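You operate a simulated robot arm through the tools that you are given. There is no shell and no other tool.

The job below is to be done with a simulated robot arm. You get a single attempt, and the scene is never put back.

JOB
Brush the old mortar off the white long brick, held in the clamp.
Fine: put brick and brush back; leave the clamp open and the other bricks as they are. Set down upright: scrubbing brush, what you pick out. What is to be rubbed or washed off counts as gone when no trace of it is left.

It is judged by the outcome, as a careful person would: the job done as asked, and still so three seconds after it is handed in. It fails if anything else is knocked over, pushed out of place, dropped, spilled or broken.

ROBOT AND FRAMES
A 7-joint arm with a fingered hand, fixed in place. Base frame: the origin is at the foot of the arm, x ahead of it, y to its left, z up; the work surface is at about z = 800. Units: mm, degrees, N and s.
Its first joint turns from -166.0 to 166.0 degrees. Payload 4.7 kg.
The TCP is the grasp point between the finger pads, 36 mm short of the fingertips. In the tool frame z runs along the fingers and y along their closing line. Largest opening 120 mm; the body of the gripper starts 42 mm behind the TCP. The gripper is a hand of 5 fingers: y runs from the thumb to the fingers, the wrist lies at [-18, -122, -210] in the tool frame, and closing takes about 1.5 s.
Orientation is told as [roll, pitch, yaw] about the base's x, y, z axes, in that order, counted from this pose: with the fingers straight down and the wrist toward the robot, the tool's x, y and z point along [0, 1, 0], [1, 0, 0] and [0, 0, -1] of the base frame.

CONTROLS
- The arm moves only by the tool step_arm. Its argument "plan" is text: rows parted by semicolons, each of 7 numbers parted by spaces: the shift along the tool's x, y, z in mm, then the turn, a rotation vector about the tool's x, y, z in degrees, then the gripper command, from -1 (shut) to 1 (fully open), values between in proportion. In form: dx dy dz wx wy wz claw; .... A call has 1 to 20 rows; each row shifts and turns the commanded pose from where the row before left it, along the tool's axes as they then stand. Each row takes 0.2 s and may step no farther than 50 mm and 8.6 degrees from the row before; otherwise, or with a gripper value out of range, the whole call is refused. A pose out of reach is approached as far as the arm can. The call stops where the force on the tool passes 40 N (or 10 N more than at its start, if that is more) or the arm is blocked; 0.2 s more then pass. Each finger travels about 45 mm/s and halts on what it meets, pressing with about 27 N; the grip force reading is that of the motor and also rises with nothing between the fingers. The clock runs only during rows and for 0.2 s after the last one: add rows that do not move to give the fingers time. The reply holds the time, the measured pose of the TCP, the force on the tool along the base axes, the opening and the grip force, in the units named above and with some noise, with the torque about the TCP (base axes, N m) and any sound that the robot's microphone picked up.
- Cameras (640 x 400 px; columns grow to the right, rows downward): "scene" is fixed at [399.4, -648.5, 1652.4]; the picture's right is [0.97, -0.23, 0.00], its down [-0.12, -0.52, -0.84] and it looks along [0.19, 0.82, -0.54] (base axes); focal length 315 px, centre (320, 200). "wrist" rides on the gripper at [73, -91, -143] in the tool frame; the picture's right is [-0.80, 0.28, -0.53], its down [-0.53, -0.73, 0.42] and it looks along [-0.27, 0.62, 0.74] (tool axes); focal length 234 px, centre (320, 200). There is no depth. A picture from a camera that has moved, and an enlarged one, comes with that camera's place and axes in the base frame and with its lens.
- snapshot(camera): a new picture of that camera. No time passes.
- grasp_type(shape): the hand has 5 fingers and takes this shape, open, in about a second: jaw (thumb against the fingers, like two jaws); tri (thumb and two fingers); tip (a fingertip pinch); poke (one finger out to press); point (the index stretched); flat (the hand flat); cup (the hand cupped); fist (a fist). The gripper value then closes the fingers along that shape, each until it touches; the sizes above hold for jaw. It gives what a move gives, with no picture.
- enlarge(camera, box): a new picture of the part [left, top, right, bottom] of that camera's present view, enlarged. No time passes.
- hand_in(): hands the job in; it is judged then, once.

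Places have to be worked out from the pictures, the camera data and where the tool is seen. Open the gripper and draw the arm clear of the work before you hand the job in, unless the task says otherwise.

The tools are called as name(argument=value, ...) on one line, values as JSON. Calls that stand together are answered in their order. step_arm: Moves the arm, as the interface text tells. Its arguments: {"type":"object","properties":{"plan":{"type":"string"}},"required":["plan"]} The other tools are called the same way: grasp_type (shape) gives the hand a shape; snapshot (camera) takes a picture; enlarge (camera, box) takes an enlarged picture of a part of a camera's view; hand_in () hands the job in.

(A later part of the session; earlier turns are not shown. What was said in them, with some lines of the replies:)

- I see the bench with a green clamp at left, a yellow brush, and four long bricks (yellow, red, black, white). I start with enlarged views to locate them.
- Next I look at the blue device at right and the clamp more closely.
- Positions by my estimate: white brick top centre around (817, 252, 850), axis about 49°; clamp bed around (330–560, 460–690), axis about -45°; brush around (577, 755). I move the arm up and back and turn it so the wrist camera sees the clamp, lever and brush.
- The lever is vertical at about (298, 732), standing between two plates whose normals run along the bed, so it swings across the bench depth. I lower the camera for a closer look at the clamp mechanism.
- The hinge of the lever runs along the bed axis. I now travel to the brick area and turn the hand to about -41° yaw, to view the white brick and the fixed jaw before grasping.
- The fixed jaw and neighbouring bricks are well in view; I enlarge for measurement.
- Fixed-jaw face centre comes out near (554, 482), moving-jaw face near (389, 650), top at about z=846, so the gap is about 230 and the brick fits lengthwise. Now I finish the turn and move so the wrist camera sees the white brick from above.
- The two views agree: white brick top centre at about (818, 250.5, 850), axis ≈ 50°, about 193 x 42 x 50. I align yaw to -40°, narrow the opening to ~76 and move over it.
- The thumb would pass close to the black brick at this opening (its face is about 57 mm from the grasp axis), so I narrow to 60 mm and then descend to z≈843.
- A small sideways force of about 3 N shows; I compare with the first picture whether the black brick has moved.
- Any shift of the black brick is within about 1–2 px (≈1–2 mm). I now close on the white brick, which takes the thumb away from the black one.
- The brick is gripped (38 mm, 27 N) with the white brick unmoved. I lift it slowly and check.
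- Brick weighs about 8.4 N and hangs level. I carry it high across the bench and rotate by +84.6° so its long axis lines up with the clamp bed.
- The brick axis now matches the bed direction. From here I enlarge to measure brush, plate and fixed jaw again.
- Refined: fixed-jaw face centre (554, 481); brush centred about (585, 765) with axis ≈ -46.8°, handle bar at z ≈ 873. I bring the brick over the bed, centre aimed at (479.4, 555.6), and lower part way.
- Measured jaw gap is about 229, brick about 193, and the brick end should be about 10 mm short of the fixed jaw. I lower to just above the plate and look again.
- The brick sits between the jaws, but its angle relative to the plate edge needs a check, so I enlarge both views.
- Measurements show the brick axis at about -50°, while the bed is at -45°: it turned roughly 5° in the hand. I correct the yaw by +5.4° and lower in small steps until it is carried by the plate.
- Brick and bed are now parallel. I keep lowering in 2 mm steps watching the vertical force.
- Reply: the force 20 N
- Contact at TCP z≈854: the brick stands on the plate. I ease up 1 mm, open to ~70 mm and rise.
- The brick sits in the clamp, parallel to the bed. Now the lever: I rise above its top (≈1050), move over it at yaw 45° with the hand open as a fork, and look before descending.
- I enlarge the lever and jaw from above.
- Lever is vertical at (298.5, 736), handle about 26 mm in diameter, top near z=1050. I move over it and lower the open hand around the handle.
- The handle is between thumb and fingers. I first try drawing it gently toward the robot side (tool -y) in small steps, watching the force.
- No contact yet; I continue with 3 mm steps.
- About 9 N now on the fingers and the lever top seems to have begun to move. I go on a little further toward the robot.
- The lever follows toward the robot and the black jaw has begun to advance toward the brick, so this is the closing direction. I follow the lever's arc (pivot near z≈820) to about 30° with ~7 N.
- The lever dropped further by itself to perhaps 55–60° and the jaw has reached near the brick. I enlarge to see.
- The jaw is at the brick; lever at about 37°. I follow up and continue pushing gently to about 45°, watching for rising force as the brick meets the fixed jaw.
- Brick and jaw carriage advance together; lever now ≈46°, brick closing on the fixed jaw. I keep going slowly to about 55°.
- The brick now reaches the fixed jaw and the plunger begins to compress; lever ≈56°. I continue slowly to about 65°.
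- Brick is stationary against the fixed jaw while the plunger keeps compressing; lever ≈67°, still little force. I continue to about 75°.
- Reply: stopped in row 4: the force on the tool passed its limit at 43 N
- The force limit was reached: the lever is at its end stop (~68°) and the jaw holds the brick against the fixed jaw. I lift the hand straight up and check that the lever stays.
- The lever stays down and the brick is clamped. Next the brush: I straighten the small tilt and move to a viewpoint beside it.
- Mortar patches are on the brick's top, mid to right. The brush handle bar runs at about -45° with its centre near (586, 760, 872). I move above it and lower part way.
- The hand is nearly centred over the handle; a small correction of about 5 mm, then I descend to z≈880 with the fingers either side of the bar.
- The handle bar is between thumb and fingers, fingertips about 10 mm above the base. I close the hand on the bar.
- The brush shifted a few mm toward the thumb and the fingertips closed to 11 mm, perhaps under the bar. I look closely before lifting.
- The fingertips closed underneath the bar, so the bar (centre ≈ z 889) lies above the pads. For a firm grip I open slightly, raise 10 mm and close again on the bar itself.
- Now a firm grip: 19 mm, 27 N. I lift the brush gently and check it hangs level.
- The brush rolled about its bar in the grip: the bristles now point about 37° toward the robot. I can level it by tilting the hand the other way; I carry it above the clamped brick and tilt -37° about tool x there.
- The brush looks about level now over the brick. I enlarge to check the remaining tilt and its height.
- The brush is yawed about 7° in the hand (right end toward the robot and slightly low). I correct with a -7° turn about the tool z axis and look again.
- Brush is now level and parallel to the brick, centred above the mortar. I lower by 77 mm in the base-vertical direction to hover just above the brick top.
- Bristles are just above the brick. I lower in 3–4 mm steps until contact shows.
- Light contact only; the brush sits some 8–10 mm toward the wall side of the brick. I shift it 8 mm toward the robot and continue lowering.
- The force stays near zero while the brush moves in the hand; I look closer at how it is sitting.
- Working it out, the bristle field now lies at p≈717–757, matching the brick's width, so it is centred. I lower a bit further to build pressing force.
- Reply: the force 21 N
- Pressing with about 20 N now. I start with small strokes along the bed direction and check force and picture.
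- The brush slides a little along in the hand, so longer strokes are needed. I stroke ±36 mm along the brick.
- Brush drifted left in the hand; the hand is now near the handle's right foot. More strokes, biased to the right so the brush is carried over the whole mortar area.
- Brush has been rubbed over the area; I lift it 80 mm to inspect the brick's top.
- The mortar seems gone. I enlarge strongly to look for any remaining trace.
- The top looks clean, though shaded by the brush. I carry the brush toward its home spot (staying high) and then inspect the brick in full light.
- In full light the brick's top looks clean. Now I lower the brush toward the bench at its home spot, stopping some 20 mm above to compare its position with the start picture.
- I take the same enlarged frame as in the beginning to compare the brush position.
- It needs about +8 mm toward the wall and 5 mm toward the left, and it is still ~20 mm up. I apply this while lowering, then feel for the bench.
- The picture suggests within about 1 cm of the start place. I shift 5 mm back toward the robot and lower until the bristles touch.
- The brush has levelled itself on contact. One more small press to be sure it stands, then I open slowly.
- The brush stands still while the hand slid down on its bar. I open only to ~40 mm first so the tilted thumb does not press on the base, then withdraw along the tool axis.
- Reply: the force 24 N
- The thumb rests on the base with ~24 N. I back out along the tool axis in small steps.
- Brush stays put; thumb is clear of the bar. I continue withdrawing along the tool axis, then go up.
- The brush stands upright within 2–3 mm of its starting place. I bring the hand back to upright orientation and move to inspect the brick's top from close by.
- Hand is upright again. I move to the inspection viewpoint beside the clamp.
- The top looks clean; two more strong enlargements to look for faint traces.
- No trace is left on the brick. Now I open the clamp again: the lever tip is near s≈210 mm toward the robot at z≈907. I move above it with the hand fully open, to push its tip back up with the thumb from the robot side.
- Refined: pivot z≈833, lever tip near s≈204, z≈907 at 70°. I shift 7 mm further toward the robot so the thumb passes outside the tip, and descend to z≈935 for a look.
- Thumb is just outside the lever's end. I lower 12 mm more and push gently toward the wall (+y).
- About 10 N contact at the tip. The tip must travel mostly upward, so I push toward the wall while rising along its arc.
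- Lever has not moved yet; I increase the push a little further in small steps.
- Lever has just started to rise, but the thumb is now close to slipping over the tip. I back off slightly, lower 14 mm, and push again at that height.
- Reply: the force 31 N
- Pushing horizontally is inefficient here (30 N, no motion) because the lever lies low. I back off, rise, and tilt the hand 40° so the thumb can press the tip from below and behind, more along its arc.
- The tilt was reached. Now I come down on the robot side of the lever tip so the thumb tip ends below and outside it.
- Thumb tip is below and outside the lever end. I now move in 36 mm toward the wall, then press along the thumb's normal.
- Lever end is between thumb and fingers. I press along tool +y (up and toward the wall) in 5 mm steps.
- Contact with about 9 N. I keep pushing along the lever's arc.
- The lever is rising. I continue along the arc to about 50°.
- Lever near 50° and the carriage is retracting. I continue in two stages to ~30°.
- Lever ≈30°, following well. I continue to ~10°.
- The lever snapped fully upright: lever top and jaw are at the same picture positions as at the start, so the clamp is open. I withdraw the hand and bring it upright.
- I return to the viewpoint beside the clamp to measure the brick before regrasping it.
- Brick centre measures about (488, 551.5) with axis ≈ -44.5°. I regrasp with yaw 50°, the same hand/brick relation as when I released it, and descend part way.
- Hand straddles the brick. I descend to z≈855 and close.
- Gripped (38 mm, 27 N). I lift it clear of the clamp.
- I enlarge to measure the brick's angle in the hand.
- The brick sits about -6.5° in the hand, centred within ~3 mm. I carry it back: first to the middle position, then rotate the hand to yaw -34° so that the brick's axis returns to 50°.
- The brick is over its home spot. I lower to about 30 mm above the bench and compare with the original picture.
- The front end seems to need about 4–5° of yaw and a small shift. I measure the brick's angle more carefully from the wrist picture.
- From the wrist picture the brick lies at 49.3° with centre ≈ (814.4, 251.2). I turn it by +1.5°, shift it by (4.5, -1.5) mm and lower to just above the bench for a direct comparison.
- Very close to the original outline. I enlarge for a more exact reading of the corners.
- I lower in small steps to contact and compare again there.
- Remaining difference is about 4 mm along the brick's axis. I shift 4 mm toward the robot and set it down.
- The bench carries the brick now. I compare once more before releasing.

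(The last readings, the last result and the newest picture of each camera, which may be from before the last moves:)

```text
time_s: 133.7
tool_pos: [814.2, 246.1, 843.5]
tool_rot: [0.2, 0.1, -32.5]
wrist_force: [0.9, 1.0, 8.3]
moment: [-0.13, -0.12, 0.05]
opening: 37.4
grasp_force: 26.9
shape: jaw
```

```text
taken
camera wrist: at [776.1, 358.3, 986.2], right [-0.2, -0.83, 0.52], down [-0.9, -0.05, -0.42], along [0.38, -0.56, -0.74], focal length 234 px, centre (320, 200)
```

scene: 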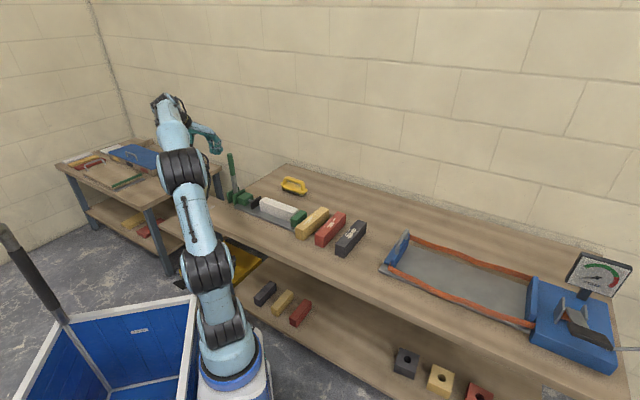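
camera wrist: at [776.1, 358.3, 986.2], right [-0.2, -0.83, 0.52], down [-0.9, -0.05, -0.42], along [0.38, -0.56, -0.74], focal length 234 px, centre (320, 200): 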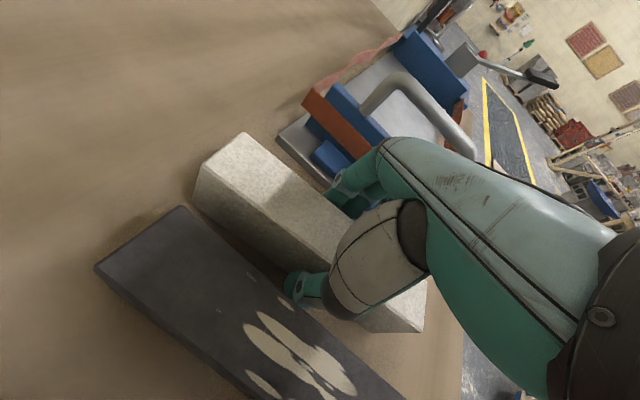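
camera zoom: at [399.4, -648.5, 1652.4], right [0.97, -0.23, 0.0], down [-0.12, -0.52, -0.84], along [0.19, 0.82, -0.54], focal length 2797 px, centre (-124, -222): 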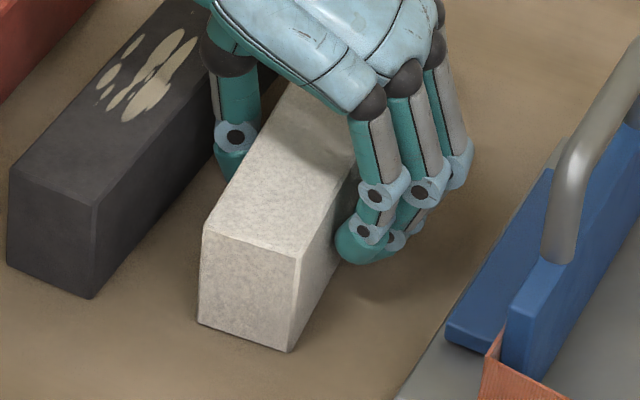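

Within about 2 mm of its original outline. I release gently to ~52 mm and rise straight up.

step_arm(plan="0 0 -1 0 0 0 -0.4; 0 0 0 0 0 0 -0.25; 0 0 0 0 0 0 -0.1; 0 0 0 0 0 0 -0.1; 0 0 -10 0 0 0 -0.1; 0 0 -20 0 0 0 -0.1; 0 0 -30 0 0 0 -0.1; 0 0 -40 0 0 0 -0.1; 0 0 -40 0 0 0 0; 0 0 -40 0 0 0 0.2; 0 0 0 0 0 0 0.2")

enlarge(camera="scene", box=[290, 195, 400, 270])

snapshot(camera="wrist")

```text
time_s: 136.1
tool_pos: [814.1, 244.5, 1024.5]
tool_rot: [0.0, 0.2, -32.5]
wrist_force: [-0.6, -0.6, 0.1]
moment: [-0.01, 0.0, 0.02]
opening: 71.8
grasp_force: 0.1
shape: jaw
```

```text
5.33 times, centred on (345, 232) of scene
camera zoom: at [399.4, -648.5, 1652.4], right [0.97, -0.23, 0.0], down [-0.12, -0.52, -0.84], along [0.19, 0.82, -0.54], focal length 1678 px, centre (187, 27)
```

zoom: 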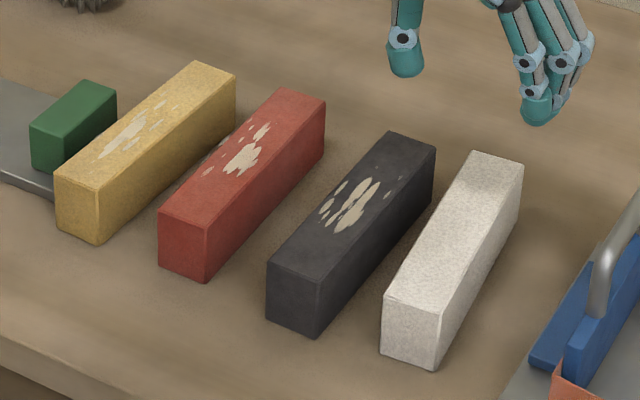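

```text
taken
camera wrist: at [776.1, 356.5, 1165.9], right [-0.2, -0.83, 0.52], down [-0.9, -0.05, -0.42], along [0.38, -0.56, -0.74], focal length 234 px, centre (320, 200)
```

wrist: 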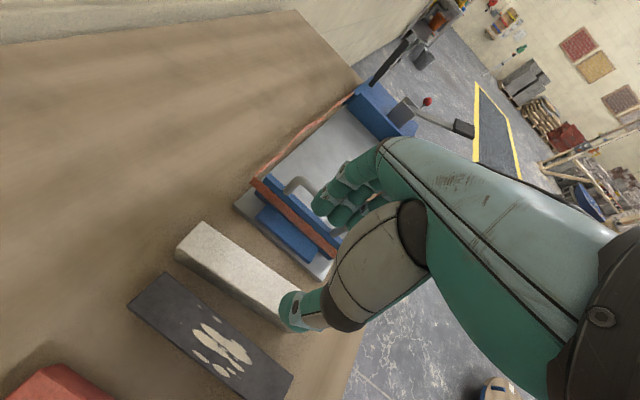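

White brick is back within 2–3 mm, clean. I draw the arm up and back to near its starting pose with the hand open, and check the whole scene.

step_arm(plan="0 0 -30 0 0 0 0.5; -13.4 -37 -12 0 0 0 1; -13.4 -37 -12 0 0 0 1; -13.4 -37 -12 0 0 0 1; -13.4 -37 -12 0 0 0 1; -13.4 -37 -12 0 0 0 1; -13.4 -37 -12 0 0 0 1; -13.4 -37 -12 0 0 0 1; -13.4 -37 -12 0 0 0 1; -13.4 -37 -12 0 0 0 1; -13.4 -37 -12 0 0 0 1; 0 0 0 0 0 -6.5 1; 0 0 0 0 0 -6.5 1; 0 0 0 0 0 -6.5 1; 0 0 0 0 0 -6.5 1; 0 0 0 0 0 -6.5 1; 0 0 0 0 0 0 1")

snapshot(camera="scene")

snapshot(camera="wrist")

enlarge(camera="scene", box=[210, 140, 330, 240])

enlarge(camera="scene", box=[290, 195, 400, 270])

```text
time_s: 139.7
tool_pos: [430.6, 332.6, 1174.1]
tool_rot: [0.1, 0.1, 0.0]
wrist_force: [0.1, -0.8, -0.3]
moment: [0.01, 0.01, 0.0]
opening: 119.6
grasp_force: 0.0
shape: jaw
```

```text
taken
```

scene: 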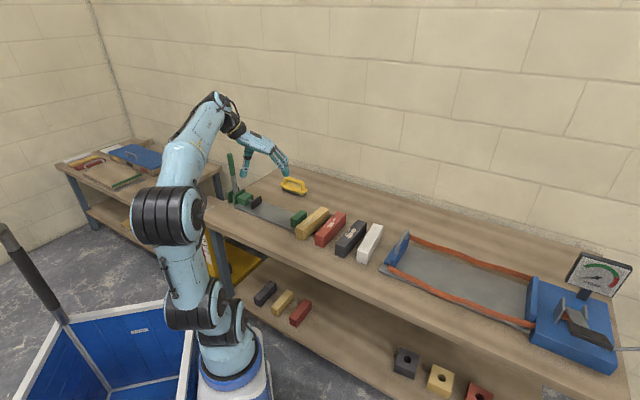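

```text
taken
camera wrist: at [340.0, 405.8, 1316.6], right [0.28, -0.8, 0.52], down [-0.73, -0.53, -0.42], along [0.62, -0.26, -0.74], focal length 234 px, centre (320, 200)
```

wrist: 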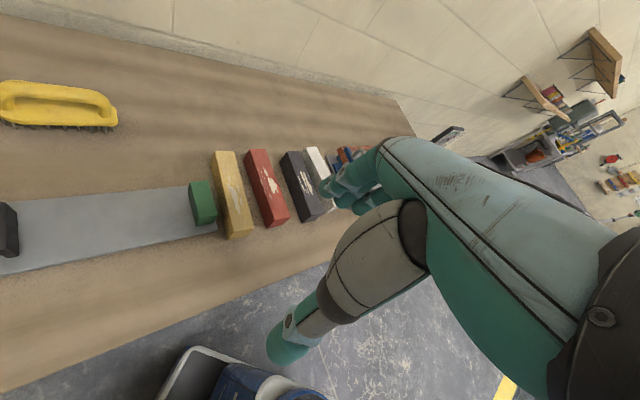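

```text
4.00 times, centred on (270, 190) of scene
camera zoom: at [399.4, -648.5, 1652.4], right [0.97, -0.23, 0.0], down [-0.12, -0.52, -0.84], along [0.19, 0.82, -0.54], focal length 1259 px, centre (520, 240)
```

zoom: 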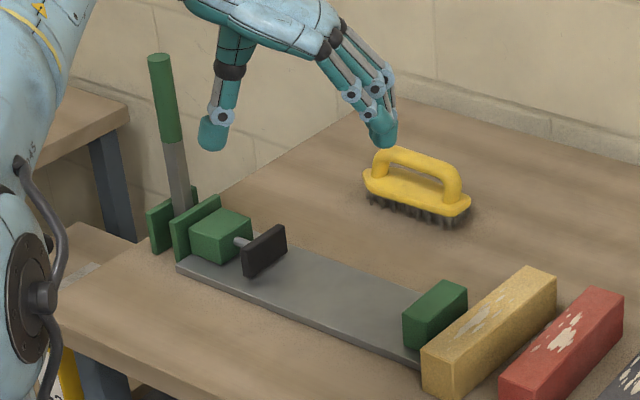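

```text
5.33 times, centred on (345, 232) of scene
camera zoom: at [399.4, -648.5, 1652.4], right [0.97, -0.23, 0.0], down [-0.12, -0.52, -0.84], along [0.19, 0.82, -0.54], focal length 1678 px, centre (187, 27)
```

zoom: 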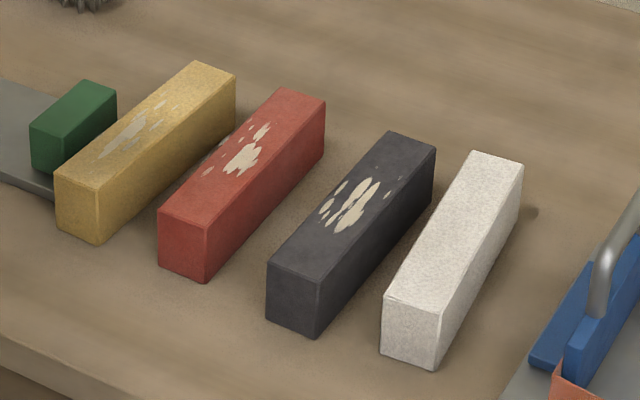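

Everything matches the starting arrangement; a last strong enlargement of the white brick to make sure it is clean.

enlarge(camera="scene", box=[352, 218, 392, 268])

```text
8.00 times, centred on (372, 243) of scene
camera zoom: at [399.4, -648.5, 1652.4], right [0.97, -0.23, 0.0], down [-0.12, -0.52, -0.84], along [0.19, 0.82, -0.54], focal length 2517 px, centre (-96, -144)
```

zoom: 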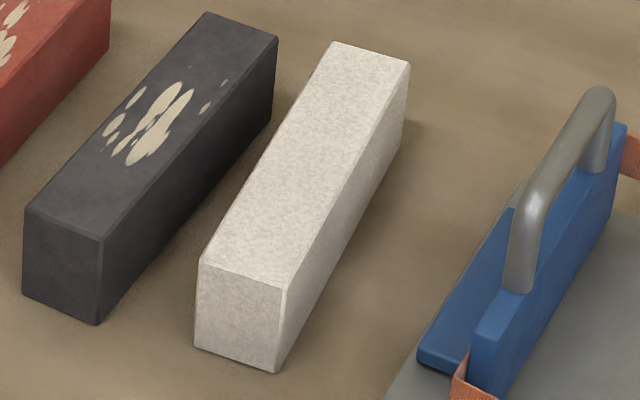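

The white brick is clean and back in its place, the brush stands upright at home, the clamp is open, the gripper is open and the arm is clear. I hand the job in.

hand_in()

```text
The job is handed in.
```

I brushed the mortar off the white long brick while it was held in the clamp. Close-up pictures of the top afterwards show no trace of it. I handed the job in, but the reply gave no verdict.

- **White brick:** it is back on the bench within about 2–3 mm of where it started.
- **Brush:** it stands upright, also within about 2–3 mm of its starting place.
- **Clamp:** it is open. The lever and jaw show at the same picture positions as at the start.
- **Other bricks:** the yellow and red ones look unmoved. I nudged the black one slightly with the thumb when first reaching for the white brick. It now sits roughly 2–4 mm off and I left it there rather than risk moving it more.

The hand is open and the arm is clear of the work, close to its starting pose.
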